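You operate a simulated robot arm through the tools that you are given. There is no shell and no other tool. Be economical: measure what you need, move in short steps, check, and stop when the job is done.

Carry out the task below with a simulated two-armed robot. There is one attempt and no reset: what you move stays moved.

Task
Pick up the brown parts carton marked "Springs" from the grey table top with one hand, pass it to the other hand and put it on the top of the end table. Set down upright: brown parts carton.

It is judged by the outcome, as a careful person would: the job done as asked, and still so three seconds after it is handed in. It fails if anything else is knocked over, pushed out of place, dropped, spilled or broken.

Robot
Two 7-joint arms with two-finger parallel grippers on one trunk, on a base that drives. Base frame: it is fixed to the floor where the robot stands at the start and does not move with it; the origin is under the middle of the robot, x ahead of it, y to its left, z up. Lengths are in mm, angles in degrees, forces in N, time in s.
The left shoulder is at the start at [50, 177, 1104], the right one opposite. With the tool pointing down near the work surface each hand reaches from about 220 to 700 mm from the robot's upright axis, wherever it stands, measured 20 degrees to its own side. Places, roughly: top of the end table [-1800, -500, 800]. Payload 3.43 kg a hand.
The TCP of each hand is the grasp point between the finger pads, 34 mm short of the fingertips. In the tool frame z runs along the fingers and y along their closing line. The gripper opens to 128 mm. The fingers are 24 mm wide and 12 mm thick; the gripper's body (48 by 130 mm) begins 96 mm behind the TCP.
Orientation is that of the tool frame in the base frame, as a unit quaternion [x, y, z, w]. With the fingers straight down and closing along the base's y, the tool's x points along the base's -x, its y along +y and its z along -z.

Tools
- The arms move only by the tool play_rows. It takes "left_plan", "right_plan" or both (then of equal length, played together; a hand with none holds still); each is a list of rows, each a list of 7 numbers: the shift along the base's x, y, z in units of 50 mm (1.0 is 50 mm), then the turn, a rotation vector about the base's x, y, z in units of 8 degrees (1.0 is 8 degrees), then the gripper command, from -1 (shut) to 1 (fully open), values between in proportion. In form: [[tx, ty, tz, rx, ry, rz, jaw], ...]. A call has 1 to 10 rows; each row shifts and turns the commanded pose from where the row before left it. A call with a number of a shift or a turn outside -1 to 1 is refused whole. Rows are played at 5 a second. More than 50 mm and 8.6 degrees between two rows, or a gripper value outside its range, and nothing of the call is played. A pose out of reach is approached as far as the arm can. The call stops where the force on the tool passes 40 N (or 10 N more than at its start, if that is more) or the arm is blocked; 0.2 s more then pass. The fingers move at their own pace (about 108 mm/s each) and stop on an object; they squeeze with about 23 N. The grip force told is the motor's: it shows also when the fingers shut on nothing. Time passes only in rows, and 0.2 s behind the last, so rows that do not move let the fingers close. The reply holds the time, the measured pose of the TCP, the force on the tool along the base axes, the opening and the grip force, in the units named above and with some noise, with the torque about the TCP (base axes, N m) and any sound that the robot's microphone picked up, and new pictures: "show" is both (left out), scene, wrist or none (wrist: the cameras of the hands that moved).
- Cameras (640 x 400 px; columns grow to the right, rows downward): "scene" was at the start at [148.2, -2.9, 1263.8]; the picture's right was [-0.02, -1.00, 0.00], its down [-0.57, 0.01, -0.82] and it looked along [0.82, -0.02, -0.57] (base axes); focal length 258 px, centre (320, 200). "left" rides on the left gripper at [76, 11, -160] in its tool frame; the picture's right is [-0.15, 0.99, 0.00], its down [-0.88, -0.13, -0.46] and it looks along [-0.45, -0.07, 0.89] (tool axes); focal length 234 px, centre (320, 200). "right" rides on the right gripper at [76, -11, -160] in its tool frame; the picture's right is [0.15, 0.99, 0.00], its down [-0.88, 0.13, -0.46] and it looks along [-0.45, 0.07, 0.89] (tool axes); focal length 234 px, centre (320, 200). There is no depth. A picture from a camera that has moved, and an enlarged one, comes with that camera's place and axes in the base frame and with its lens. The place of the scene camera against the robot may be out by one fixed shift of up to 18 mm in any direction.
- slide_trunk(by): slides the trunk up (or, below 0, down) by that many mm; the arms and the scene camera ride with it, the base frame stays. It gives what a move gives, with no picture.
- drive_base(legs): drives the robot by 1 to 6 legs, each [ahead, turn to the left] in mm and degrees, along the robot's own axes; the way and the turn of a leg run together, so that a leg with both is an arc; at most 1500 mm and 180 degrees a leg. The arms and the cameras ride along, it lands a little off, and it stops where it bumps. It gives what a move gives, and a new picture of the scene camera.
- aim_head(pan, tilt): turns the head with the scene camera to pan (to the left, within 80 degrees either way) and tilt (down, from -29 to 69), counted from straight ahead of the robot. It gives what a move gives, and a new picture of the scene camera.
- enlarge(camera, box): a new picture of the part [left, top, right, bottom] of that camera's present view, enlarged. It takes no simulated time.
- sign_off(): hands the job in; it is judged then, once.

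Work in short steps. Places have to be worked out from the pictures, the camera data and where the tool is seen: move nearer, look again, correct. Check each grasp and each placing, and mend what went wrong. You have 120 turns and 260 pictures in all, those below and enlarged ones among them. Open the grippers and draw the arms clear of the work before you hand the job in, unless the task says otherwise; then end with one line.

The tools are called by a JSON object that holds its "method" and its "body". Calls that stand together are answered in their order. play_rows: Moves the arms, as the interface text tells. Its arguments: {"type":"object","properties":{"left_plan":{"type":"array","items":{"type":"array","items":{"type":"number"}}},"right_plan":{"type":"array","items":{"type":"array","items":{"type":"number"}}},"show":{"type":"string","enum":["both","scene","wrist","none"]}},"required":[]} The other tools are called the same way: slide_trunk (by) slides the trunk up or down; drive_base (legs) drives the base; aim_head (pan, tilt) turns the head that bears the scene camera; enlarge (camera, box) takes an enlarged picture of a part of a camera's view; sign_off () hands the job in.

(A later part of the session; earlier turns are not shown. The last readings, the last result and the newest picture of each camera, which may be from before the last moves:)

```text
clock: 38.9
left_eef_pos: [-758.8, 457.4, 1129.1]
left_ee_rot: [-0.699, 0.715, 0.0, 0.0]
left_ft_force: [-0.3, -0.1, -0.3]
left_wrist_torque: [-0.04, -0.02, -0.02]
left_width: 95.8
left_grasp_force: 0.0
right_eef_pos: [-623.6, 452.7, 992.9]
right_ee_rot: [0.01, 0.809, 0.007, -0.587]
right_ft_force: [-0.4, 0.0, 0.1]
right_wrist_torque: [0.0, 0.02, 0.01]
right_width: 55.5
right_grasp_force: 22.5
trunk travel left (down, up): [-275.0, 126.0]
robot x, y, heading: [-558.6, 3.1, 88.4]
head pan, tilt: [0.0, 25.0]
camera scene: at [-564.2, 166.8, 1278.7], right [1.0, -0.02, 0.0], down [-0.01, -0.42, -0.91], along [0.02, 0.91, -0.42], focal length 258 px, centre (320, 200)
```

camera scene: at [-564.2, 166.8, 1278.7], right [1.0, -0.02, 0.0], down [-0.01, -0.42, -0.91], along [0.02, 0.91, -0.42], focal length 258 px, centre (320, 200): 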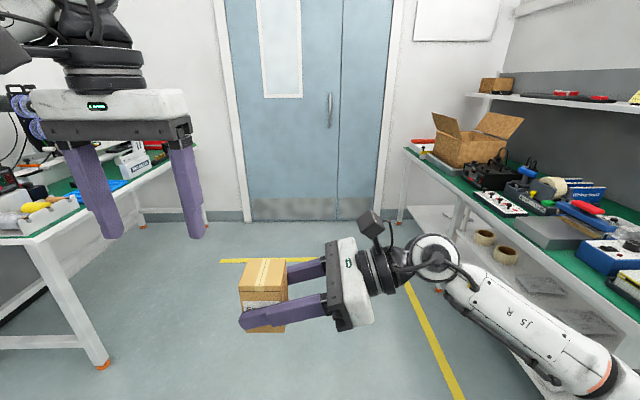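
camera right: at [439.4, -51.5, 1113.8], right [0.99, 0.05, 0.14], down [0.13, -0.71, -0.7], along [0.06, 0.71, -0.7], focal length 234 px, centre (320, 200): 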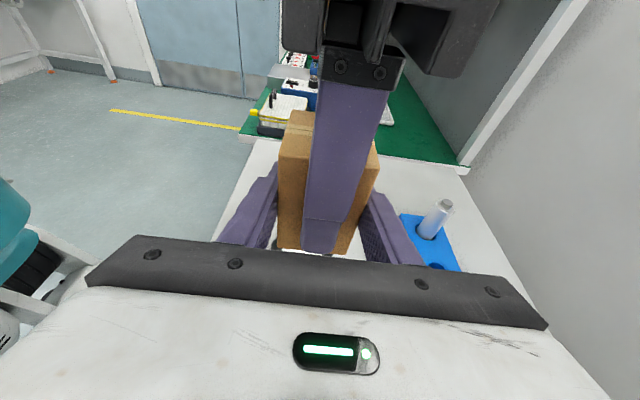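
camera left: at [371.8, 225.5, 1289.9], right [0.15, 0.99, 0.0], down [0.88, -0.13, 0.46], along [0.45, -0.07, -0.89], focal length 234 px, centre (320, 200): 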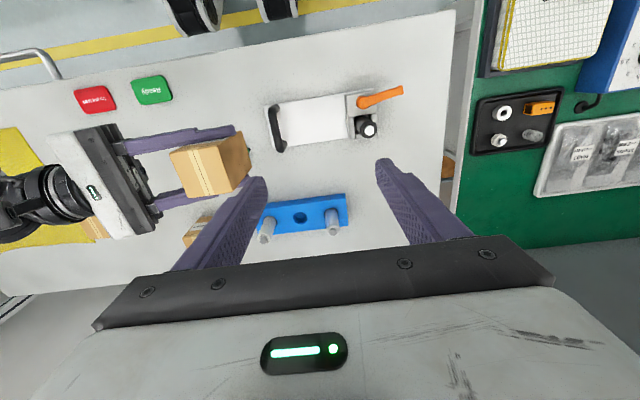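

The carton rides steadily. I turn on to face -x, where the end table should be a bit to the left.

{"method": "drive_base", "body": {"legs": [[0, 92]]}}

{"method": "aim_head", "body": {"pan": 25, "tilt": 25}}

```text
clock: 43.3
left_eef_pos: [-995.9, -225.4, 1129.4]
left_ee_rot: [1.0, 0.021, 0.0, 0.0]
left_ft_force: [-0.7, 0.3, -0.6]
left_wrist_torque: [-0.01, 0.0, 0.0]
left_width: 96.0
left_grasp_force: 0.1
right_eef_pos: [-999.3, -87.7, 992.4]
right_ee_rot: [0.583, -0.562, 0.423, 0.407]
right_ft_force: [0.5, 0.0, 0.2]
right_wrist_torque: [0.0, 0.01, 0.0]
right_width: 55.6
right_grasp_force: 23.1
trunk travel left (down, up): [-275.0, 126.0]
robot x, y, heading: [-560.9, 7.4, -177.7]
head pan, tilt: [0.0, 25.0]
camera scene: at [-730.1, -1.9, 1278.7], right [-0.04, 1.0, 0.0], down [0.42, 0.02, -0.91], along [-0.91, -0.04, -0.42], focal length 258 px, centre (320, 200)
```

scene: 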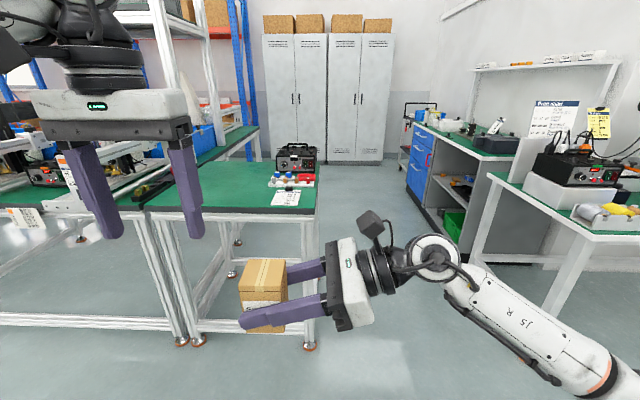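

```text
clock: 44.2
left_eef_pos: [-996.7, -223.9, 1129.9]
left_ee_rot: [1.0, 0.02, -0.001, 0.0]
left_ft_force: [-0.2, 1.1, -0.6]
left_wrist_torque: [-0.02, 0.0, 0.0]
left_width: 95.7
left_grasp_force: 0.0
right_eef_pos: [-1000.0, -88.6, 992.5]
right_ee_rot: [0.583, -0.561, 0.424, 0.407]
right_ft_force: [-0.6, 0.3, 0.6]
right_wrist_torque: [-0.04, 0.0, -0.02]
right_width: 55.7
right_grasp_force: 22.9
trunk travel left (down, up): [-275.0, 126.0]
robot x, y, heading: [-559.3, 7.4, -178.2]
head pan, tilt: [25.0, 25.0]
camera scene: at [-720.0, -40.3, 1278.7], right [-0.46, 0.89, 0.0], down [0.38, 0.19, -0.91], along [-0.81, -0.41, -0.42], focal length 258 px, centre (320, 200)
```

scene: 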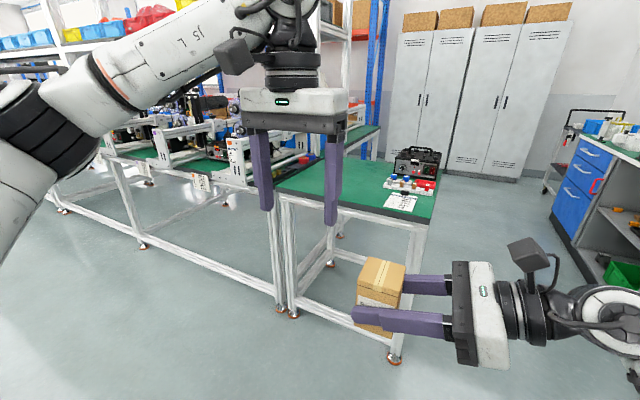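

The end table is the small green-topped one. Its near edge is at x≈-1675, it spans y from -770 to -58, and its left-front part is free. I drive sideways in the aisle to y≈-425, then face it again.

{"method": "drive_base", "body": {"legs": [[0, 88], [430, 0], [0, -90]]}}

{"method": "aim_head", "body": {"pan": 0, "tilt": 30}}

```text
clock: 54.3
left_eef_pos: [-1005.8, -626.2, 1130.1]
left_ee_rot: [1.0, 0.003, 0.0, 0.0]
left_ft_force: [1.2, -0.1, 0.2]
left_wrist_torque: [0.0, -0.01, -0.03]
left_width: 96.0
left_grasp_force: 0.0
right_eef_pos: [-1003.1, -489.9, 993.2]
right_ee_rot: [0.574, -0.57, 0.417, 0.414]
right_ft_force: [0.5, 0.7, 0.4]
right_wrist_torque: [-0.03, -0.01, -0.03]
right_width: 55.6
right_grasp_force: 23.6
trunk travel left (down, up): [-275.0, 126.0]
robot x, y, heading: [-559.0, -410.2, -179.7]
head pan, tilt: [25.0, 25.0]
camera scene: at [-722.5, -451.8, 1278.7], right [-0.43, 0.9, 0.0], down [0.38, 0.18, -0.91], along [-0.82, -0.39, -0.42], focal length 258 px, centre (320, 200)
```

scene: 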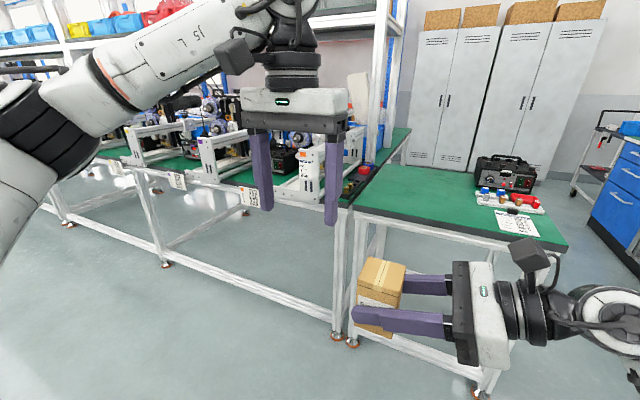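

```text
clock: 55.2
left_eef_pos: [-1005.6, -626.0, 1128.4]
left_ee_rot: [1.0, 0.004, 0.0, 0.0]
left_ft_force: [-0.5, 0.7, 0.6]
left_wrist_torque: [-0.03, -0.02, 0.0]
left_width: 96.0
left_grasp_force: 0.1
right_eef_pos: [-1002.6, -490.3, 991.7]
right_ee_rot: [0.574, -0.571, 0.416, 0.414]
right_ft_force: [0.4, -0.3, -0.2]
right_wrist_torque: [0.01, 0.01, -0.02]
right_width: 55.7
right_grasp_force: 22.9
trunk travel left (down, up): [-275.0, 126.0]
robot x, y, heading: [-560.5, -407.8, -179.7]
head pan, tilt: [0.0, 30.0]
camera scene: at [-729.6, -413.1, 1270.7], right [-0.01, 1.0, 0.0], down [0.5, 0.0, -0.87], along [-0.87, -0.01, -0.5], focal length 258 px, centre (320, 200)
```

scene: 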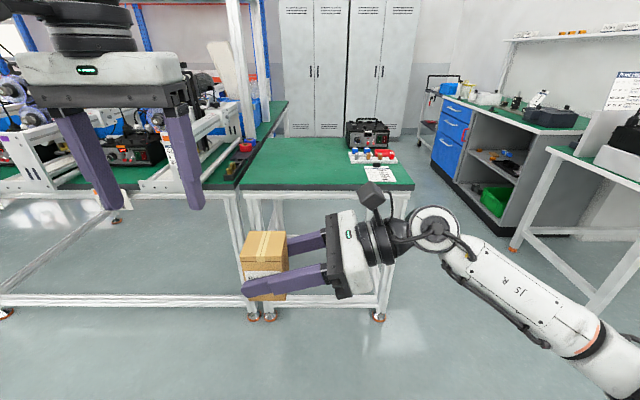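

The near edge is at about x=-1650, the table spans y -745 to -55, and the sheet is at about [-1780, -160]. I pull the left hand back, then drive ahead 600 mm.

{"method": "play_rows", "body": {"left_plan": [[0.8, 0.2, 0, 0, 0, 0, 0.5], [0.8, 0.2, 0, 0, 0, 0, 0.5], [0.6, 0, 0.3, 0, 0, 0, 0.5]], "show": "none"}}

{"method": "drive_base", "body": {"legs": [[600, 0]]}}

{"method": "aim_head", "body": {"pan": 0, "tilt": 45}}

```text
clock: 56.0
left_eef_pos: [-894.9, -604.9, 1146.2]
left_ee_rot: [1.0, 0.004, 0.0, 0.001]
left_ft_force: [-0.3, -0.4, 0.8]
left_wrist_torque: [0.01, -0.02, -0.04]
left_width: 96.1
left_grasp_force: 0.1
right_eef_pos: [-1002.2, -489.3, 992.2]
right_ee_rot: [0.574, -0.571, 0.416, 0.414]
right_ft_force: [0.0, -0.4, 0.7]
right_wrist_torque: [0.02, -0.04, 0.03]
right_width: 55.7
right_grasp_force: 22.7
trunk travel left (down, up): [-275.0, 126.0]
robot x, y, heading: [-561.5, -413.4, -179.2]
head pan, tilt: [0.0, 30.0]
```

```text
clock: 59.4
left_eef_pos: [-1487.5, -605.9, 1144.9]
left_ee_rot: [1.0, 0.003, 0.0, 0.0]
left_ft_force: [0.8, -0.1, 0.0]
left_wrist_torque: [-0.01, -0.03, -0.01]
left_width: 96.1
left_grasp_force: 0.1
right_eef_pos: [-1592.6, -490.5, 992.0]
right_ee_rot: [0.573, -0.572, 0.416, 0.415]
right_ft_force: [-0.3, 0.1, -0.2]
right_wrist_torque: [-0.02, 0.02, 0.02]
right_width: 55.6
right_grasp_force: 22.7
trunk travel left (down, up): [-275.0, 126.0]
robot x, y, heading: [-1150.2, -413.9, -179.9]
head pan, tilt: [0.0, 30.0]
camera scene: at [-1320.1, -415.0, 1270.6], right [0.0, 1.0, 0.0], down [0.5, 0.0, -0.87], along [-0.87, 0.0, -0.5], focal length 258 px, centre (320, 200)
```

scene: 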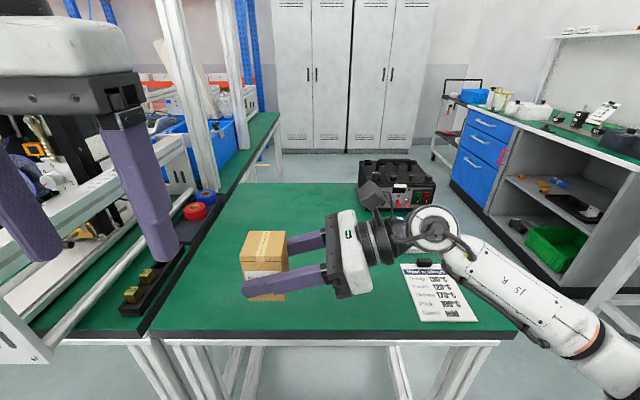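

```text
clock: 60.1
left_eef_pos: [-1486.7, -605.7, 1145.4]
left_ee_rot: [1.0, 0.002, 0.0, 0.0]
left_ft_force: [-0.8, -0.1, -0.5]
left_wrist_torque: [0.05, -0.01, 0.0]
left_width: 95.7
left_grasp_force: 0.0
right_eef_pos: [-1593.5, -491.0, 993.0]
right_ee_rot: [0.573, -0.572, 0.416, 0.415]
right_ft_force: [0.3, 0.3, 0.5]
right_wrist_torque: [0.02, -0.02, 0.03]
right_width: 55.4
right_grasp_force: 23.0
trunk travel left (down, up): [-275.0, 126.0]
robot x, y, heading: [-1149.4, -415.3, -179.6]
head pan, tilt: [0.0, 45.0]
camera scene: at [-1310.8, -415.0, 1248.1], right [0.0, 1.0, 0.0], down [0.71, 0.0, -0.71], along [-0.71, 0.0, -0.71], focal length 258 px, centre (320, 200)
```

scene: 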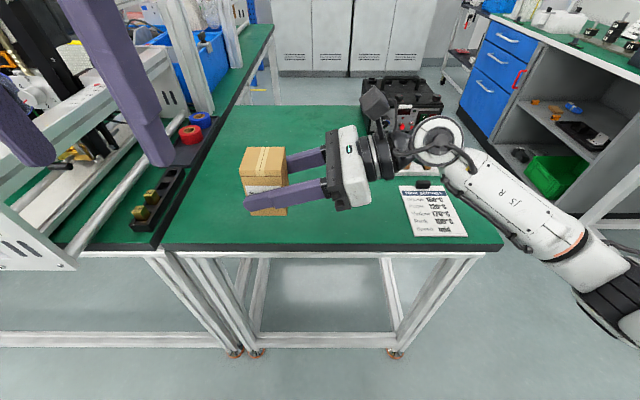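

The approach is good, and the sheet and supply are off to the right. To keep the right forearm and elbow away from the table when lowering, I yaw the right hand to point more ahead, over free space.

{"method": "play_rows", "body": {"right_plan": [[0, 0, 0, 0, 0, -0.7, -1], [0, 0, 0, 0, 0, -0.8, -1], [0, 0, 0, 0, 0, -0.8, -1], [0, 0, 0, 0, 0, -0.8, -1], [0, 0, 0, 0, 0, -0.8, -1], [0, 0, 0, 0, 0, -0.8, -1], [0, 0, 0, 0, 0, -0.8, -1], [0, 0, 0, 0, 0, -0.5, -1]]}}

```text
clock: 61.9
left_eef_pos: [-1486.7, -605.5, 1145.8]
left_ee_rot: [1.0, 0.003, 0.0, -0.001]
left_ft_force: [-0.4, 0.6, 0.8]
left_wrist_torque: [0.03, 0.06, 0.02]
left_width: 96.2
left_grasp_force: 0.1
right_eef_pos: [-1593.5, -491.0, 992.0]
right_ee_rot: [-0.316, 0.745, -0.23, -0.54]
right_ft_force: [0.4, 0.6, -0.8]
right_wrist_torque: [0.01, -0.05, -0.03]
right_width: 55.8
right_grasp_force: 22.9
right hand out of reach, approached as far as the arm can: row 8
trunk travel left (down, up): [-275.0, 126.0]
robot x, y, heading: [-1152.7, -415.9, -179.9]
head pan, tilt: [0.0, 45.0]
camera scene: at [-1310.8, -414.9, 1248.1], right [0.0, 1.0, 0.0], down [0.71, 0.0, -0.71], along [-0.71, 0.0, -0.71], focal length 258 px, centre (320, 200)
camera right: at [-1494.9, -406.9, 1113.5], right [-0.74, 0.65, 0.14], down [0.4, 0.6, -0.7], along [-0.54, -0.46, -0.7], focal length 234 px, centre (320, 200)
```

scene: 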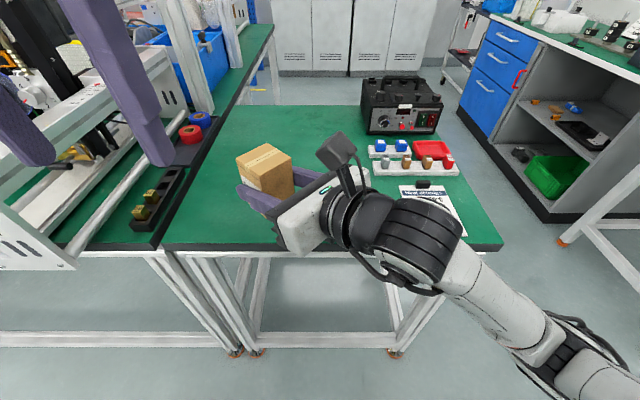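
right: 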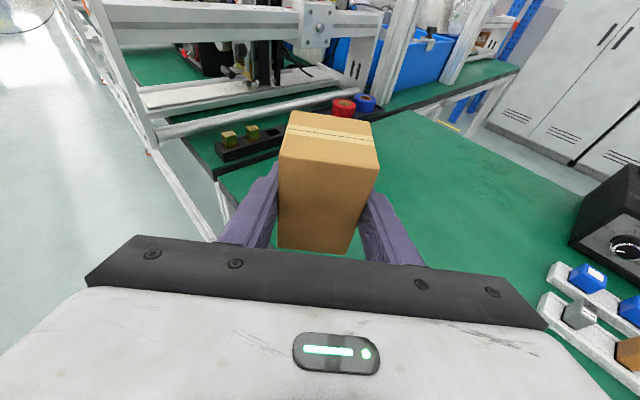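

The carton now points diagonally and is still upright. I back up 120 mm and test lowering in free space, watching where the arm and elbow end up.

{"method": "drive_base", "body": {"legs": [[-120, 0]]}}

{"method": "play_rows", "body": {"right_plan": [[0, 0, -0.5, 0, 0, 0, -1], [0, 0, -0.5, 0, 0, 0, -1], [0, 0, -0.5, 0, 0, 0, -1], [0, 0, -0.5, 0, 0, 0, -1]], "show": "scene"}}

```text
clock: 63.2
left_eef_pos: [-1363.6, -605.5, 1145.6]
left_ee_rot: [1.0, 0.004, -0.001, -0.001]
left_ft_force: [-0.1, 0.4, 0.7]
left_wrist_torque: [0.0, 0.02, 0.02]
left_width: 96.0
left_grasp_force: 0.0
right_eef_pos: [-1470.9, -491.1, 992.0]
right_ee_rot: [-0.318, 0.744, -0.231, -0.541]
right_ft_force: [0.3, 0.3, 0.0]
right_wrist_torque: [-0.01, -0.01, 0.01]
right_width: 55.5
right_grasp_force: 23.3
trunk travel left (down, up): [-275.0, 126.0]
robot x, y, heading: [-1025.0, -411.9, -179.6]
head pan, tilt: [0.0, 45.0]
camera scene: at [-1187.6, -414.7, 1248.2], right [0.0, 1.0, 0.0], down [0.71, 0.0, -0.71], along [-0.71, 0.0, -0.71], focal length 258 px, centre (320, 200)
```

scene: 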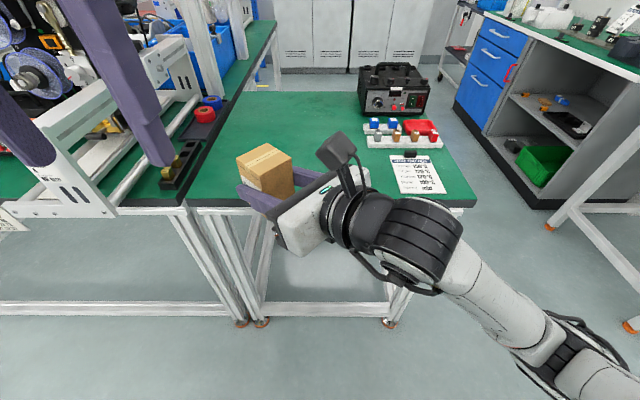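

```text
clock: 64.2
left_eef_pos: [-1364.5, -603.6, 1145.6]
left_ee_rot: [1.0, 0.004, 0.0, 0.001]
left_ft_force: [-0.4, -0.2, -0.5]
left_wrist_torque: [-0.01, 0.02, 0.01]
left_width: 96.0
left_grasp_force: 0.0
right_eef_pos: [-1478.4, -471.2, 942.2]
right_ee_rot: [-0.317, 0.744, -0.23, -0.541]
right_ft_force: [-0.6, -0.3, -0.4]
right_wrist_torque: [0.0, -0.03, 0.03]
right_width: 55.8
right_grasp_force: 23.5
right hand out of reach, approached as far as the arm can: row 1, 2, 3, 4
trunk travel left (down, up): [-275.0, 126.0]
robot x, y, heading: [-1031.1, -413.3, -179.6]
head pan, tilt: [0.0, 45.0]
camera scene: at [-1188.2, -413.7, 1248.1], right [0.0, 1.0, 0.0], down [0.71, 0.0, -0.71], along [-0.71, 0.0, -0.71], focal length 258 px, centre (320, 200)
```

scene: 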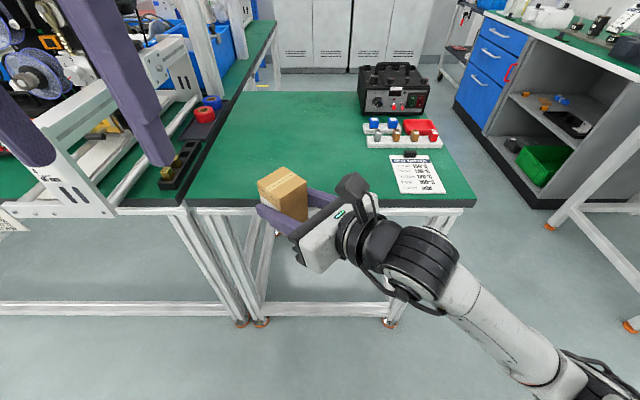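

At this yaw the arm can't go lower, but the trunk can. I raise the hand back within its reach so the command and pose agree, then use the trunk for lowering.

{"method": "play_rows", "body": {"right_plan": [[0, 0, 0.5, 0, 0, 0, -1], [0, 0, 0.5, 0, 0, 0, -1]], "show": "none"}}

```text
clock: 64.8
left_eef_pos: [-1364.6, -606.4, 1145.1]
left_ee_rot: [1.0, 0.004, 0.0, -0.001]
left_ft_force: [0.1, -0.6, 0.4]
left_wrist_torque: [0.01, 0.01, -0.01]
left_width: 95.9
left_grasp_force: 0.1
right_eef_pos: [-1478.6, -473.4, 991.1]
right_ee_rot: [-0.319, 0.744, -0.232, -0.54]
right_ft_force: [-0.3, -0.8, 0.1]
right_wrist_torque: [-0.01, 0.01, 0.02]
right_width: 55.8
right_grasp_force: 22.5
trunk travel left (down, up): [-275.0, 126.0]
robot x, y, heading: [-1027.5, -418.2, -179.4]
head pan, tilt: [0.0, 45.0]
```

Command and pose agree again. I drive ahead about 262 mm so the carton hangs about 95 mm inside the edge.

{"method": "drive_base", "body": {"legs": [[262, 0]]}}

{"method": "slide_trunk", "body": {"by": -100}}

{"method": "aim_head", "body": {"pan": 0, "tilt": 50}}

```text
clock: 66.7
left_eef_pos: [-1629.1, -605.7, 1145.2]
left_ee_rot: [1.0, 0.002, 0.0, 0.0]
left_ft_force: [0.2, -0.2, 0.2]
left_wrist_torque: [-0.02, -0.02, -0.01]
left_width: 96.1
left_grasp_force: 0.0
right_eef_pos: [-1744.9, -470.8, 990.9]
right_ee_rot: [-0.317, 0.745, -0.231, -0.54]
right_ft_force: [-0.6, 0.3, 0.7]
right_wrist_torque: [-0.02, -0.01, 0.04]
right_width: 56.0
right_grasp_force: 22.9
trunk travel left (down, up): [-275.0, 126.0]
robot x, y, heading: [-1289.2, -416.1, -180.0]
head pan, tilt: [0.0, 45.0]
camera scene: at [-1453.1, -415.2, 1248.0], right [0.0, 1.0, 0.0], down [0.71, 0.0, -0.71], along [-0.71, 0.0, -0.71], focal length 258 px, centre (320, 200)
```

scene: 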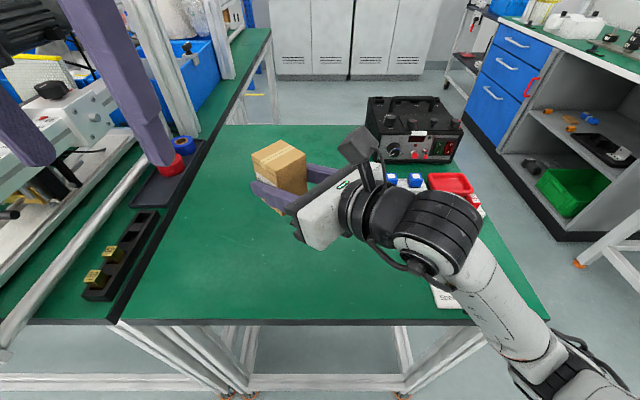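

```text
clock: 68.0
left_eef_pos: [-1628.2, -605.7, 1045.2]
left_ee_rot: [1.0, 0.002, 0.0, 0.0]
left_ft_force: [1.1, -0.3, -0.2]
left_wrist_torque: [-0.01, 0.04, 0.04]
left_width: 96.2
left_grasp_force: 0.0
right_eef_pos: [-1741.9, -472.1, 892.2]
right_ee_rot: [-0.316, 0.745, -0.23, -0.54]
right_ft_force: [-0.3, 0.4, 0.2]
right_wrist_torque: [-0.02, 0.0, -0.01]
right_width: 55.6
right_grasp_force: 23.0
trunk travel left (down, up): [-175.0, 226.0]
robot x, y, heading: [-1288.2, -414.3, -180.3]
head pan, tilt: [0.0, 45.0]
```

```text
clock: 68.7
left_eef_pos: [-1629.7, -605.9, 1045.1]
left_ee_rot: [1.0, 0.002, 0.0, 0.0]
left_ft_force: [-0.5, -0.1, -0.1]
left_wrist_torque: [0.01, 0.0, -0.03]
left_width: 96.0
left_grasp_force: 0.0
right_eef_pos: [-1743.0, -471.1, 890.4]
right_ee_rot: [-0.317, 0.745, -0.23, -0.54]
right_ft_force: [0.7, -0.7, -0.1]
right_wrist_torque: [0.01, -0.03, -0.03]
right_width: 55.6
right_grasp_force: 22.7
trunk travel left (down, up): [-175.0, 226.0]
robot x, y, heading: [-1288.7, -409.7, -179.9]
head pan, tilt: [0.0, 50.0]
camera scene: at [-1448.3, -415.2, 1141.2], right [0.0, 1.0, 0.0], down [0.77, 0.0, -0.64], along [-0.64, 0.0, -0.77], focal length 258 px, centre (320, 200)
```

scene: 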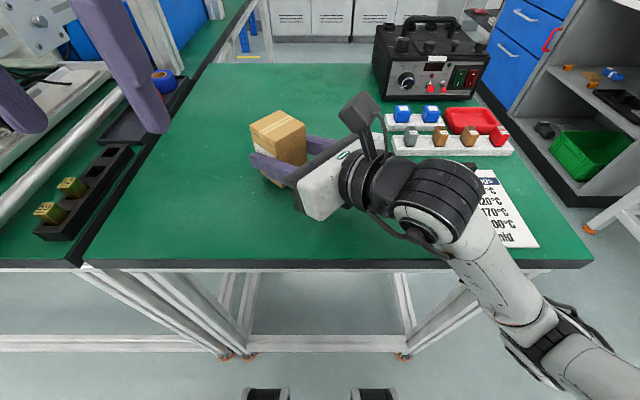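

The wrist and forearm stay in front of the table edge, with only the gripper over the top. I lower the trunk another 35 mm and look closely.

{"method": "slide_trunk", "body": {"by": -35}}

{"method": "enlarge", "body": {"camera": "scene", "box": [200, 80, 360, 220]}}

{"method": "enlarge", "body": {"camera": "right", "box": [160, 60, 480, 280]}}

```text
clock: 69.4
left_eef_pos: [-1624.9, -606.3, 1012.4]
left_ee_rot: [1.0, 0.002, -0.003, -0.001]
left_ft_force: [0.0, 0.8, 0.8]
left_wrist_torque: [0.0, -0.01, -0.01]
left_width: 96.1
left_grasp_force: 0.0
right_eef_pos: [-1738.5, -471.2, 864.4]
right_ee_rot: [-0.318, 0.739, -0.231, -0.547]
right_ft_force: [-4.3, 3.5, 18.5]
right_wrist_torque: [-0.41, -0.16, -0.09]
right_width: 55.9
right_grasp_force: 23.1
trunk travel left (down, up): [-140.0, 261.0]
robot x, y, heading: [-1290.6, -412.0, -180.0]
head pan, tilt: [0.0, 50.0]
```

```text
2.86 times, centred on (280, 150) of scene
camera zoom: at [-1443.6, -415.6, 1107.6], right [0.0, 1.0, 0.0], down [0.76, 0.0, -0.65], along [-0.65, 0.0, -0.76], focal length 736 px, centre (434, 343)
```

zoom: 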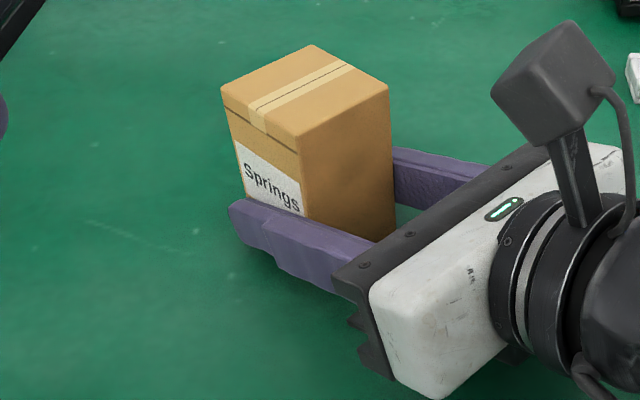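

```text
1.82 times, centred on (320, 170) of right
camera zoom: at [-1638.8, -386.1, 984.9], right [-0.74, 0.65, 0.15], down [0.38, 0.59, -0.71], along [-0.55, -0.47, -0.69], focal length 426 px, centre (320, 254)
```

zoom: 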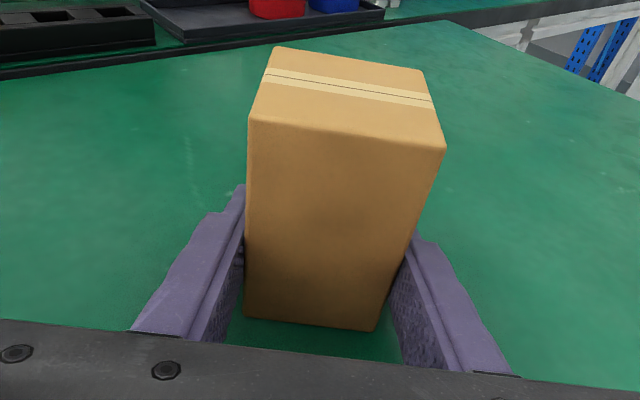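

The carton has touched down: 18 N up, with contact near TCP z≈866. I ease the trunk up a few mm to unload the press.

{"method": "slide_trunk", "body": {"by": 7}}

```text
clock: 70.0
left_eef_pos: [-1626.9, -604.0, 1018.6]
left_ee_rot: [1.0, 0.002, -0.001, 0.0]
left_ft_force: [0.1, -0.5, 0.2]
left_wrist_torque: [-0.01, -0.02, 0.02]
left_width: 96.3
left_grasp_force: 0.0
right_eef_pos: [-1737.9, -472.9, 861.0]
right_ee_rot: [-0.319, 0.744, -0.232, -0.539]
right_ft_force: [-1.6, -3.6, 10.1]
right_wrist_torque: [-0.05, 0.51, 0.2]
right_width: 55.8
right_grasp_force: 22.6
trunk travel left (down, up): [-147.0, 254.0]
robot x, y, heading: [-1290.1, -416.7, -180.0]
head pan, tilt: [0.0, 50.0]
```

{"method": "slide_trunk", "body": {"by": 3}}

{"method": "enlarge", "body": {"camera": "right", "box": [160, 60, 480, 280]}}

{"method": "enlarge", "body": {"camera": "scene", "box": [200, 80, 360, 220]}}

```text
clock: 70.5
left_eef_pos: [-1626.3, -606.3, 1020.5]
left_ee_rot: [1.0, 0.002, -0.001, 0.001]
left_ft_force: [-0.7, 0.5, 0.0]
left_wrist_torque: [0.05, -0.02, 0.01]
left_width: 96.1
left_grasp_force: 0.0
right_eef_pos: [-1740.0, -472.3, 864.4]
right_ee_rot: [-0.317, 0.746, -0.23, -0.538]
right_ft_force: [0.1, 0.4, 1.0]
right_wrist_torque: [0.01, -0.02, 0.04]
right_width: 55.6
right_grasp_force: 23.4
trunk travel left (down, up): [-150.0, 251.0]
robot x, y, heading: [-1289.5, -412.5, -179.8]
head pan, tilt: [0.0, 50.0]
```

```text
1.82 times, centred on (320, 170) of right
camera zoom: at [-1642.6, -387.3, 987.0], right [-0.75, 0.65, 0.14], down [0.4, 0.6, -0.69], along [-0.53, -0.46, -0.71], focal length 426 px, centre (320, 254)
```

zoom: 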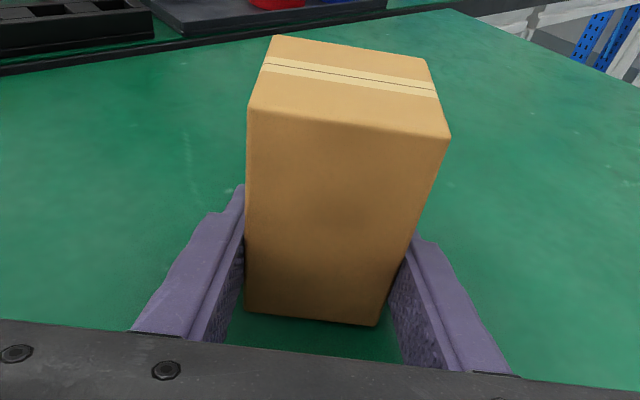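

```text
2.86 times, centred on (280, 150) of scene
camera zoom: at [-1445.3, -414.8, 1116.3], right [0.0, 1.0, 0.0], down [0.76, 0.0, -0.65], along [-0.65, 0.0, -0.76], focal length 736 px, centre (434, 343)
```

zoom: 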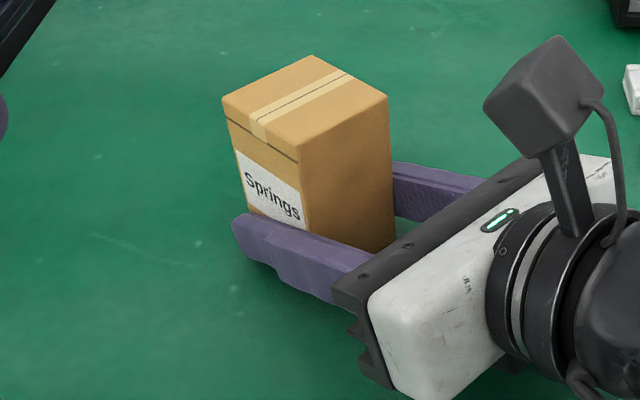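

The force is nearly nil, so the carton is at or just above contact. I lower 2 mm to seat it, then open.

{"method": "slide_trunk", "body": {"by": -2}}

```text
clock: 71.0
left_eef_pos: [-1626.0, -606.3, 1021.2]
left_ee_rot: [1.0, 0.002, -0.002, 0.0]
left_ft_force: [0.3, -0.5, -0.3]
left_wrist_torque: [-0.01, -0.01, -0.05]
left_width: 96.3
left_grasp_force: 0.1
right_eef_pos: [-1739.9, -471.1, 865.5]
right_ee_rot: [-0.317, 0.744, -0.23, -0.542]
right_ft_force: [0.7, 0.1, 0.3]
right_wrist_torque: [0.02, 0.0, 0.02]
right_width: 55.7
right_grasp_force: 23.0
trunk travel left (down, up): [-148.0, 253.0]
robot x, y, heading: [-1291.0, -412.8, -180.0]
head pan, tilt: [0.0, 50.0]
```

Readings seem to lag the trunk, so I let things settle and read again.

{"method": "play_rows", "body": {"right_plan": [[0, 0, 0, 0, 0, 0, -1], [0, 0, 0, 0, 0, 0, -1]], "show": "none"}}

{"method": "slide_trunk", "body": {"by": -2}}

{"method": "play_rows", "body": {"right_plan": [[0, 0, 0, 0, 0, 0, -1], [0, 0, 0, 0, 0, 0, -1]], "show": "none"}}

```text
clock: 71.6
left_eef_pos: [-1625.9, -605.8, 1020.0]
left_ee_rot: [1.0, 0.002, -0.002, 0.0]
left_ft_force: [-0.2, 0.8, 0.9]
left_wrist_torque: [0.02, 0.01, 0.0]
left_width: 96.3
left_grasp_force: 0.2
right_eef_pos: [-1741.3, -471.5, 866.3]
right_ee_rot: [-0.317, 0.744, -0.229, -0.542]
right_ft_force: [0.5, -0.7, 0.5]
right_wrist_torque: [-0.04, -0.04, -0.02]
right_width: 55.5
right_grasp_force: 23.1
trunk travel left (down, up): [-148.0, 253.0]
robot x, y, heading: [-1287.7, -413.0, -179.9]
head pan, tilt: [0.0, 50.0]
```

```text
clock: 72.2
left_eef_pos: [-1624.1, -605.4, 1018.2]
left_ee_rot: [1.0, 0.001, -0.003, 0.0]
left_ft_force: [-0.1, 1.5, 0.3]
left_wrist_torque: [-0.02, 0.03, 0.02]
left_width: 95.8
left_grasp_force: 0.1
right_eef_pos: [-1741.0, -472.4, 868.9]
right_ee_rot: [-0.318, 0.742, -0.229, -0.544]
right_ft_force: [-0.1, 0.2, 0.1]
right_wrist_torque: [0.04, 0.05, -0.01]
right_width: 55.7
right_grasp_force: 22.4
trunk travel left (down, up): [-146.0, 255.0]
robot x, y, heading: [-1288.6, -415.8, -179.9]
head pan, tilt: [0.0, 50.0]
```

```text
clock: 72.8
left_eef_pos: [-1625.4, -606.2, 1018.0]
left_ee_rot: [1.0, 0.002, -0.003, 0.0]
left_ft_force: [-0.4, 0.1, 0.2]
left_wrist_torque: [-0.02, -0.01, -0.01]
left_width: 95.9
left_grasp_force: 0.0
right_eef_pos: [-1740.0, -471.7, 867.6]
right_ee_rot: [-0.317, 0.743, -0.228, -0.544]
right_ft_force: [-0.8, 0.6, 0.4]
right_wrist_torque: [0.03, 0.0, -0.01]
right_width: 55.5
right_grasp_force: 23.0
trunk travel left (down, up): [-146.0, 255.0]
robot x, y, heading: [-1291.0, -413.1, -179.7]
head pan, tilt: [0.0, 50.0]
```

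With the trunk going down, the hand rises with no tool force, so the right elbow or forearm must be resting on something. I raise the trunk a little and look at the elbow.

{"method": "slide_trunk", "body": {"by": 15}}

{"method": "aim_head", "body": {"pan": -45, "tilt": 60}}

```text
clock: 73.4
left_eef_pos: [-1628.6, -605.7, 1030.5]
left_ee_rot: [1.0, 0.002, 0.001, 0.001]
left_ft_force: [0.0, 0.2, -0.9]
left_wrist_torque: [-0.04, 0.0, -0.02]
left_width: 96.1
left_grasp_force: 0.1
right_eef_pos: [-1743.7, -471.2, 877.3]
right_ee_rot: [-0.317, 0.746, -0.229, -0.539]
right_ft_force: [0.4, 0.3, -0.9]
right_wrist_torque: [0.0, -0.06, 0.05]
right_width: 55.5
right_grasp_force: 23.0
trunk travel left (down, up): [-161.0, 240.0]
robot x, y, heading: [-1290.2, -413.5, -179.7]
head pan, tilt: [0.0, 50.0]
```

```text
clock: 74.5
left_eef_pos: [-1629.1, -606.9, 1031.0]
left_ee_rot: [1.0, 0.001, 0.0, 0.0]
left_ft_force: [0.0, -0.2, 0.0]
left_wrist_torque: [0.0, -0.02, 0.02]
left_width: 95.8
left_grasp_force: 0.0
right_eef_pos: [-1742.4, -471.2, 878.5]
right_ee_rot: [-0.317, 0.746, -0.229, -0.54]
right_ft_force: [0.4, 0.7, 0.5]
right_wrist_torque: [0.03, 0.0, 0.02]
right_width: 55.9
right_grasp_force: 23.5
trunk travel left (down, up): [-161.0, 240.0]
robot x, y, heading: [-1293.7, -412.4, -179.8]
head pan, tilt: [-45.0, 60.0]
camera scene: at [-1418.6, -368.0, 1114.6], right [0.71, 0.71, 0.0], down [0.61, -0.61, -0.5], along [-0.35, 0.35, -0.87], focal length 258 px, centre (320, 200)
```

scene: 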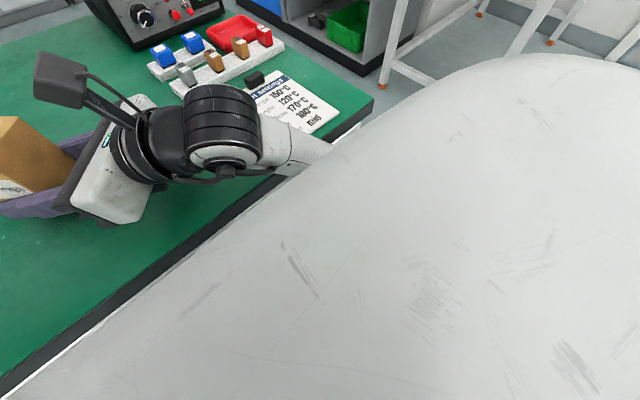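

I take fresh pictures of the carton in the grip to check its tilt and bottom height.

{"method": "enlarge", "body": {"camera": "right", "box": [200, 60, 440, 260]}}

{"method": "aim_head", "body": {"pan": 0, "tilt": 40}}

{"method": "enlarge", "body": {"camera": "scene", "box": [200, 100, 400, 260]}}

{"method": "enlarge", "body": {"camera": "left", "box": [0, 0, 640, 400]}}

```text
2.00 times, centred on (320, 160) of right
camera zoom: at [-1645.0, -387.0, 999.5], right [-0.74, 0.65, 0.14], down [0.4, 0.6, -0.7], along [-0.54, -0.46, -0.7], focal length 468 px, centre (320, 280)
```

zoom: 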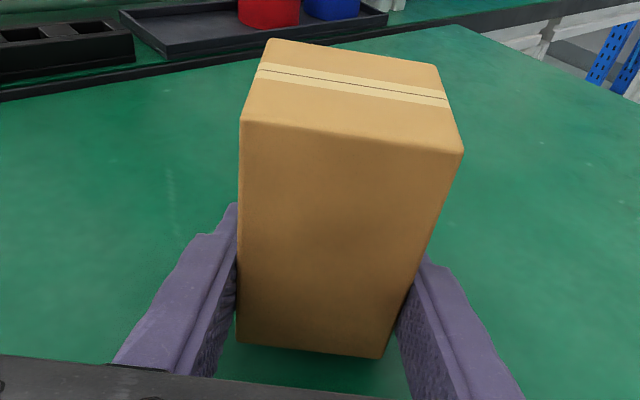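

```text
clock: 75.6
left_eef_pos: [-1628.8, -605.5, 1031.7]
left_ee_rot: [1.0, 0.002, 0.001, 0.0]
left_ft_force: [0.3, 0.5, -0.5]
left_wrist_torque: [0.03, 0.01, 0.01]
left_width: 96.0
left_grasp_force: 0.1
right_eef_pos: [-1744.5, -471.1, 877.4]
right_ee_rot: [-0.317, 0.745, -0.23, -0.54]
right_ft_force: [0.5, -0.1, 0.7]
right_wrist_torque: [-0.02, -0.01, 0.0]
right_width: 55.6
right_grasp_force: 22.5
trunk travel left (down, up): [-161.0, 240.0]
robot x, y, heading: [-1291.5, -414.2, -180.1]
head pan, tilt: [0.0, 40.0]
camera scene: at [-1456.3, -415.1, 1141.3], right [0.0, 1.0, 0.0], down [0.64, 0.0, -0.77], along [-0.77, 0.0, -0.64], focal length 258 px, centre (320, 200)
```

scene: 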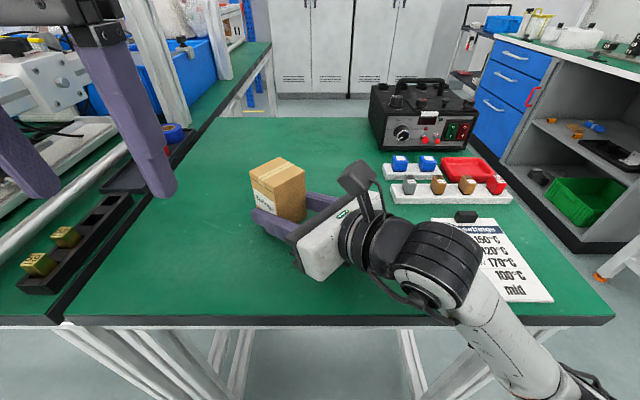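

```text
2.50 times, centred on (300, 180) of scene
camera zoom: at [-1456.3, -415.1, 1141.3], right [0.0, 1.0, 0.0], down [0.64, 0.0, -0.77], along [-0.77, 0.0, -0.64], focal length 644 px, centre (370, 250)
```

zoom: 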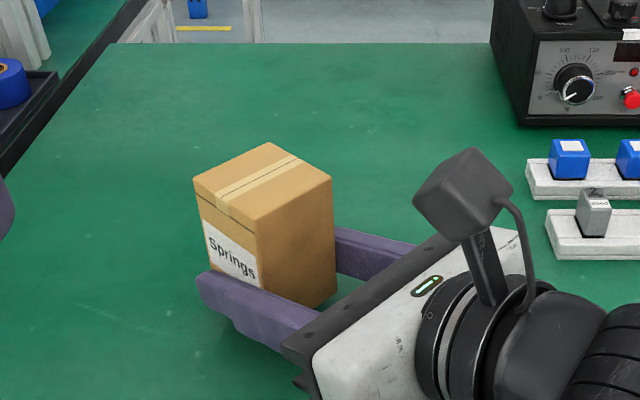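

```text
1.00 times, centred on (320, 200) of left
camera zoom: at [-1552.2, -616.2, 1191.7], right [-0.14, -0.99, 0.0], down [-0.88, 0.13, 0.46], along [-0.45, 0.07, -0.89], focal length 234 px, centre (320, 200)
```

zoom: 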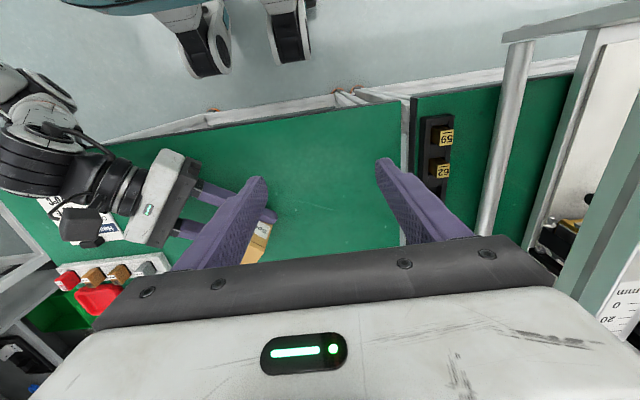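

The carton is still upright (its vertical edge computes as vertical) but has slid up in the grip; its bottom is now about 20 mm below the TCP. The table top is evidently near z≈841, and the forearm was touching the table edge. I back the base up 60 mm so the forearm clears the edge; the carton stays about 80 mm inside.

{"method": "drive_base", "body": {"legs": [[-60, 0]]}}

{"method": "aim_head", "body": {"pan": 0, "tilt": 62}}

```text
clock: 76.6
left_eef_pos: [-1570.9, -606.6, 1031.9]
left_ee_rot: [1.0, 0.002, 0.0, 0.001]
left_ft_force: [-0.7, 0.4, 0.5]
left_wrist_torque: [0.01, -0.03, -0.03]
left_width: 96.1
left_grasp_force: 0.1
right_eef_pos: [-1685.2, -470.6, 877.5]
right_ee_rot: [-0.317, 0.745, -0.23, -0.54]
right_ft_force: [1.5, -0.3, -0.2]
right_wrist_torque: [-0.02, -0.04, 0.03]
right_width: 55.8
right_grasp_force: 23.0
trunk travel left (down, up): [-161.0, 240.0]
robot x, y, heading: [-1233.8, -417.7, -179.8]
head pan, tilt: [0.0, 40.0]
camera scene: at [-1398.1, -415.0, 1141.4], right [0.0, 1.0, 0.0], down [0.64, 0.0, -0.77], along [-0.77, 0.0, -0.64], focal length 258 px, centre (320, 200)
```

scene: 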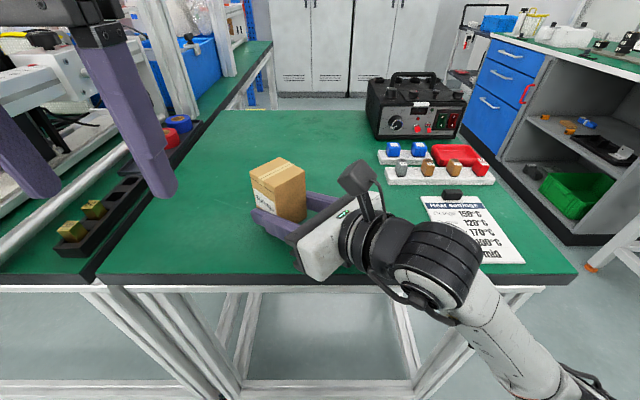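

```text
clock: 77.5
left_eef_pos: [-1571.2, -605.6, 1031.8]
left_ee_rot: [1.0, 0.001, -0.001, -0.001]
left_ft_force: [-0.5, -0.6, 0.6]
left_wrist_torque: [-0.01, 0.0, 0.02]
left_width: 96.1
left_grasp_force: 0.0
right_eef_pos: [-1685.0, -470.5, 877.1]
right_ee_rot: [-0.317, 0.745, -0.23, -0.54]
right_ft_force: [-0.4, -0.1, 0.3]
right_wrist_torque: [-0.03, 0.01, 0.0]
right_width: 55.7
right_grasp_force: 22.7
trunk travel left (down, up): [-161.0, 240.0]
robot x, y, heading: [-1231.8, -412.1, -179.8]
head pan, tilt: [0.0, 62.0]
camera scene: at [-1377.6, -415.0, 1112.3], right [0.0, 1.0, 0.0], down [0.88, 0.0, -0.47], along [-0.47, 0.0, -0.88], focal length 258 px, centre (320, 200)
```

scene: 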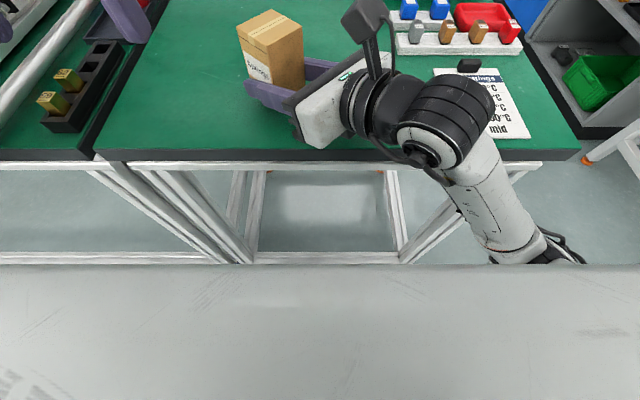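

Now the wrist joint stands in front of the edge. I lower the trunk in small steps, checking that the TCP follows.

{"method": "slide_trunk", "body": {"by": -10}}

{"method": "slide_trunk", "body": {"by": -4}}

{"method": "play_rows", "body": {"right_plan": [[0, 0, 0, 0, 0, 0, -1], [0, 0, 0, 0, 0, 0, -1]], "show": "wrist"}}

```text
clock: 78.0
left_eef_pos: [-1571.7, -605.1, 1020.8]
left_ee_rot: [1.0, 0.002, 0.0, -0.001]
left_ft_force: [0.0, 0.4, 0.2]
left_wrist_torque: [-0.01, 0.01, 0.01]
left_width: 96.0
left_grasp_force: 0.1
right_eef_pos: [-1685.0, -471.9, 868.1]
right_ee_rot: [-0.317, 0.745, -0.23, -0.54]
right_ft_force: [0.4, -0.1, -0.1]
right_wrist_torque: [0.0, 0.02, 0.0]
right_width: 55.3
right_grasp_force: 23.2
trunk travel left (down, up): [-151.0, 250.0]
robot x, y, heading: [-1233.4, -415.3, -179.9]
head pan, tilt: [0.0, 62.0]
```

```text
clock: 78.6
left_eef_pos: [-1570.9, -606.2, 1016.4]
left_ee_rot: [1.0, 0.002, 0.0, 0.0]
left_ft_force: [0.4, 0.2, 0.5]
left_wrist_torque: [0.03, 0.05, -0.01]
left_width: 96.0
left_grasp_force: 0.0
right_eef_pos: [-1686.0, -469.3, 864.6]
right_ee_rot: [-0.317, 0.745, -0.23, -0.54]
right_ft_force: [0.2, -0.7, 0.9]
right_wrist_torque: [0.01, -0.02, -0.02]
right_width: 55.7
right_grasp_force: 23.0
trunk travel left (down, up): [-147.0, 254.0]
robot x, y, heading: [-1231.8, -414.4, -179.8]
head pan, tilt: [0.0, 62.0]
```

```text
clock: 79.2
left_eef_pos: [-1571.6, -605.8, 1017.6]
left_ee_rot: [1.0, 0.001, 0.0, -0.001]
left_ft_force: [-0.4, 0.6, -0.2]
left_wrist_torque: [0.02, -0.02, -0.03]
left_width: 96.1
left_grasp_force: 0.1
right_eef_pos: [-1686.2, -470.8, 863.7]
right_ee_rot: [-0.317, 0.745, -0.23, -0.54]
right_ft_force: [0.4, -0.2, 0.2]
right_wrist_torque: [0.02, 0.02, 0.05]
right_width: 55.6
right_grasp_force: 23.1
trunk travel left (down, up): [-147.0, 254.0]
robot x, y, heading: [-1231.2, -416.4, -179.6]
head pan, tilt: [0.0, 62.0]
camera right: at [-1587.0, -386.6, 985.5], right [-0.74, 0.65, 0.14], down [0.4, 0.6, -0.7], along [-0.54, -0.46, -0.7], focal length 234 px, centre (320, 200)
```

right: 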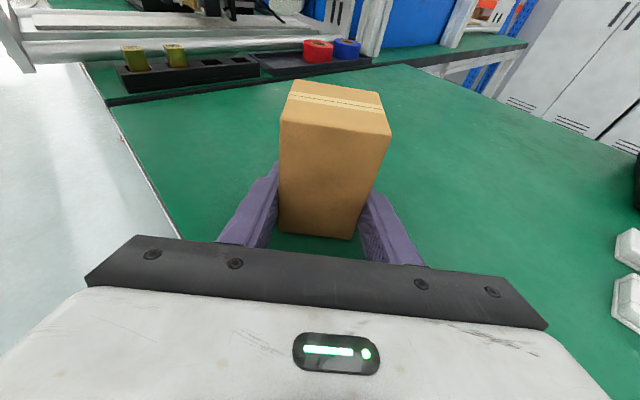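

The TCP follows freely, and the wrist view puts the near edge at x≈-1592, so the carton is about 55 mm inside. I go on down in 2–3 mm steps until contact.

{"method": "slide_trunk", "body": {"by": -3}}

{"method": "slide_trunk", "body": {"by": -2}}

{"method": "slide_trunk", "body": {"by": -2}}

```text
clock: 79.7
left_eef_pos: [-1570.8, -606.0, 1013.9]
left_ee_rot: [1.0, 0.002, -0.001, 0.0]
left_ft_force: [0.9, -0.6, 0.5]
left_wrist_torque: [-0.01, 0.0, -0.03]
left_width: 96.2
left_grasp_force: 0.1
right_eef_pos: [-1685.6, -471.2, 862.2]
right_ee_rot: [-0.317, 0.744, -0.23, -0.542]
right_ft_force: [-0.2, 0.1, 2.4]
right_wrist_torque: [-0.12, 0.06, 0.04]
right_width: 55.7
right_grasp_force: 22.4
trunk travel left (down, up): [-144.0, 257.0]
robot x, y, heading: [-1235.3, -410.6, -179.9]
head pan, tilt: [0.0, 62.0]
```

```text
clock: 80.2
left_eef_pos: [-1570.8, -606.4, 1013.3]
left_ee_rot: [1.0, 0.002, 0.0, 0.0]
left_ft_force: [-0.3, 0.6, 0.3]
left_wrist_torque: [0.0, 0.03, 0.0]
left_width: 96.0
left_grasp_force: 0.0
right_eef_pos: [-1686.0, -470.3, 862.4]
right_ee_rot: [-0.317, 0.743, -0.231, -0.543]
right_ft_force: [-2.8, 0.0, 12.8]
right_wrist_torque: [0.16, -0.21, 0.02]
right_width: 55.7
right_grasp_force: 23.5
trunk travel left (down, up): [-142.0, 259.0]
robot x, y, heading: [-1234.6, -414.3, -180.0]
head pan, tilt: [0.0, 62.0]
```

```text
clock: 80.7
left_eef_pos: [-1570.3, -605.1, 1010.0]
left_ee_rot: [1.0, 0.002, -0.001, 0.001]
left_ft_force: [0.3, -0.4, 0.2]
left_wrist_torque: [-0.02, 0.02, 0.01]
left_width: 96.2
left_grasp_force: 0.0
right_eef_pos: [-1684.6, -471.4, 861.8]
right_ee_rot: [-0.315, 0.742, -0.23, -0.545]
right_ft_force: [-4.5, 1.8, 25.3]
right_wrist_torque: [0.05, -0.25, -0.15]
right_width: 55.9
right_grasp_force: 23.1
trunk travel left (down, up): [-140.0, 261.0]
robot x, y, heading: [-1233.3, -415.6, -180.1]
head pan, tilt: [0.0, 62.0]
```

Contact is clear and firm at TCP z≈862. I ease back up 4 mm to unload, then look.

{"method": "slide_trunk", "body": {"by": 4}}

{"method": "play_rows", "body": {"right_plan": [[0, 0, 0, 0, 0, 0, -1], [0, 0, 0, 0, 0, 0, -1]]}}

```text
clock: 81.2
left_eef_pos: [-1570.1, -605.2, 1014.8]
left_ee_rot: [1.0, 0.002, 0.0, 0.0]
left_ft_force: [-0.3, -0.5, 0.7]
left_wrist_torque: [-0.02, -0.02, 0.01]
left_width: 95.8
left_grasp_force: 0.0
right_eef_pos: [-1685.5, -471.8, 863.1]
right_ee_rot: [-0.316, 0.744, -0.23, -0.542]
right_ft_force: [-5.7, -0.4, 17.5]
right_wrist_torque: [-0.37, 0.49, -0.37]
right_width: 55.8
right_grasp_force: 22.9
trunk travel left (down, up): [-144.0, 257.0]
robot x, y, heading: [-1232.1, -413.5, -180.2]
head pan, tilt: [0.0, 62.0]
```

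```text
clock: 81.8
left_eef_pos: [-1570.5, -605.0, 1015.0]
left_ee_rot: [1.0, 0.002, 0.0, 0.0]
left_ft_force: [0.4, 1.0, -1.1]
left_wrist_torque: [-0.01, -0.01, 0.01]
left_width: 96.1
left_grasp_force: 0.1
right_eef_pos: [-1685.0, -470.5, 861.1]
right_ee_rot: [-0.317, 0.744, -0.23, -0.541]
right_ft_force: [-7.3, -0.1, 15.7]
right_wrist_torque: [-0.3, 0.48, -0.24]
right_width: 55.7
right_grasp_force: 23.0
trunk travel left (down, up): [-144.0, 257.0]
robot x, y, heading: [-1230.2, -419.1, -179.7]
head pan, tilt: [0.0, 62.0]
camera scene: at [-1377.0, -414.8, 1095.4], right [0.0, 1.0, 0.0], down [0.88, 0.0, -0.47], along [-0.47, 0.0, -0.88], focal length 258 px, centre (320, 200)
camera right: at [-1586.5, -386.3, 983.1], right [-0.74, 0.65, 0.14], down [0.39, 0.6, -0.7], along [-0.54, -0.46, -0.7], focal length 234 px, centre (320, 200)
```

scene: 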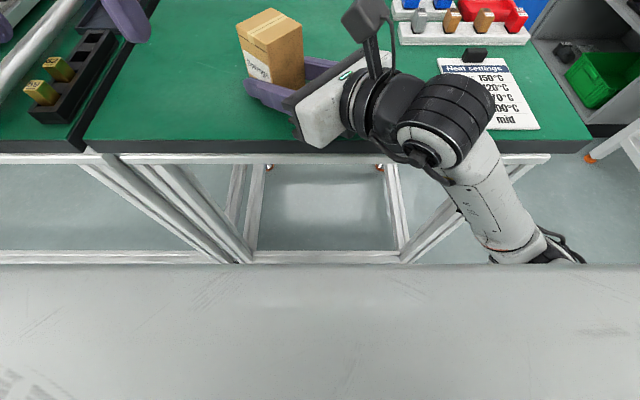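
right: 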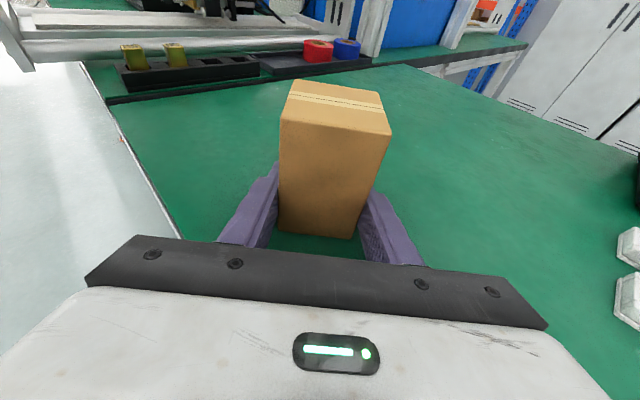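

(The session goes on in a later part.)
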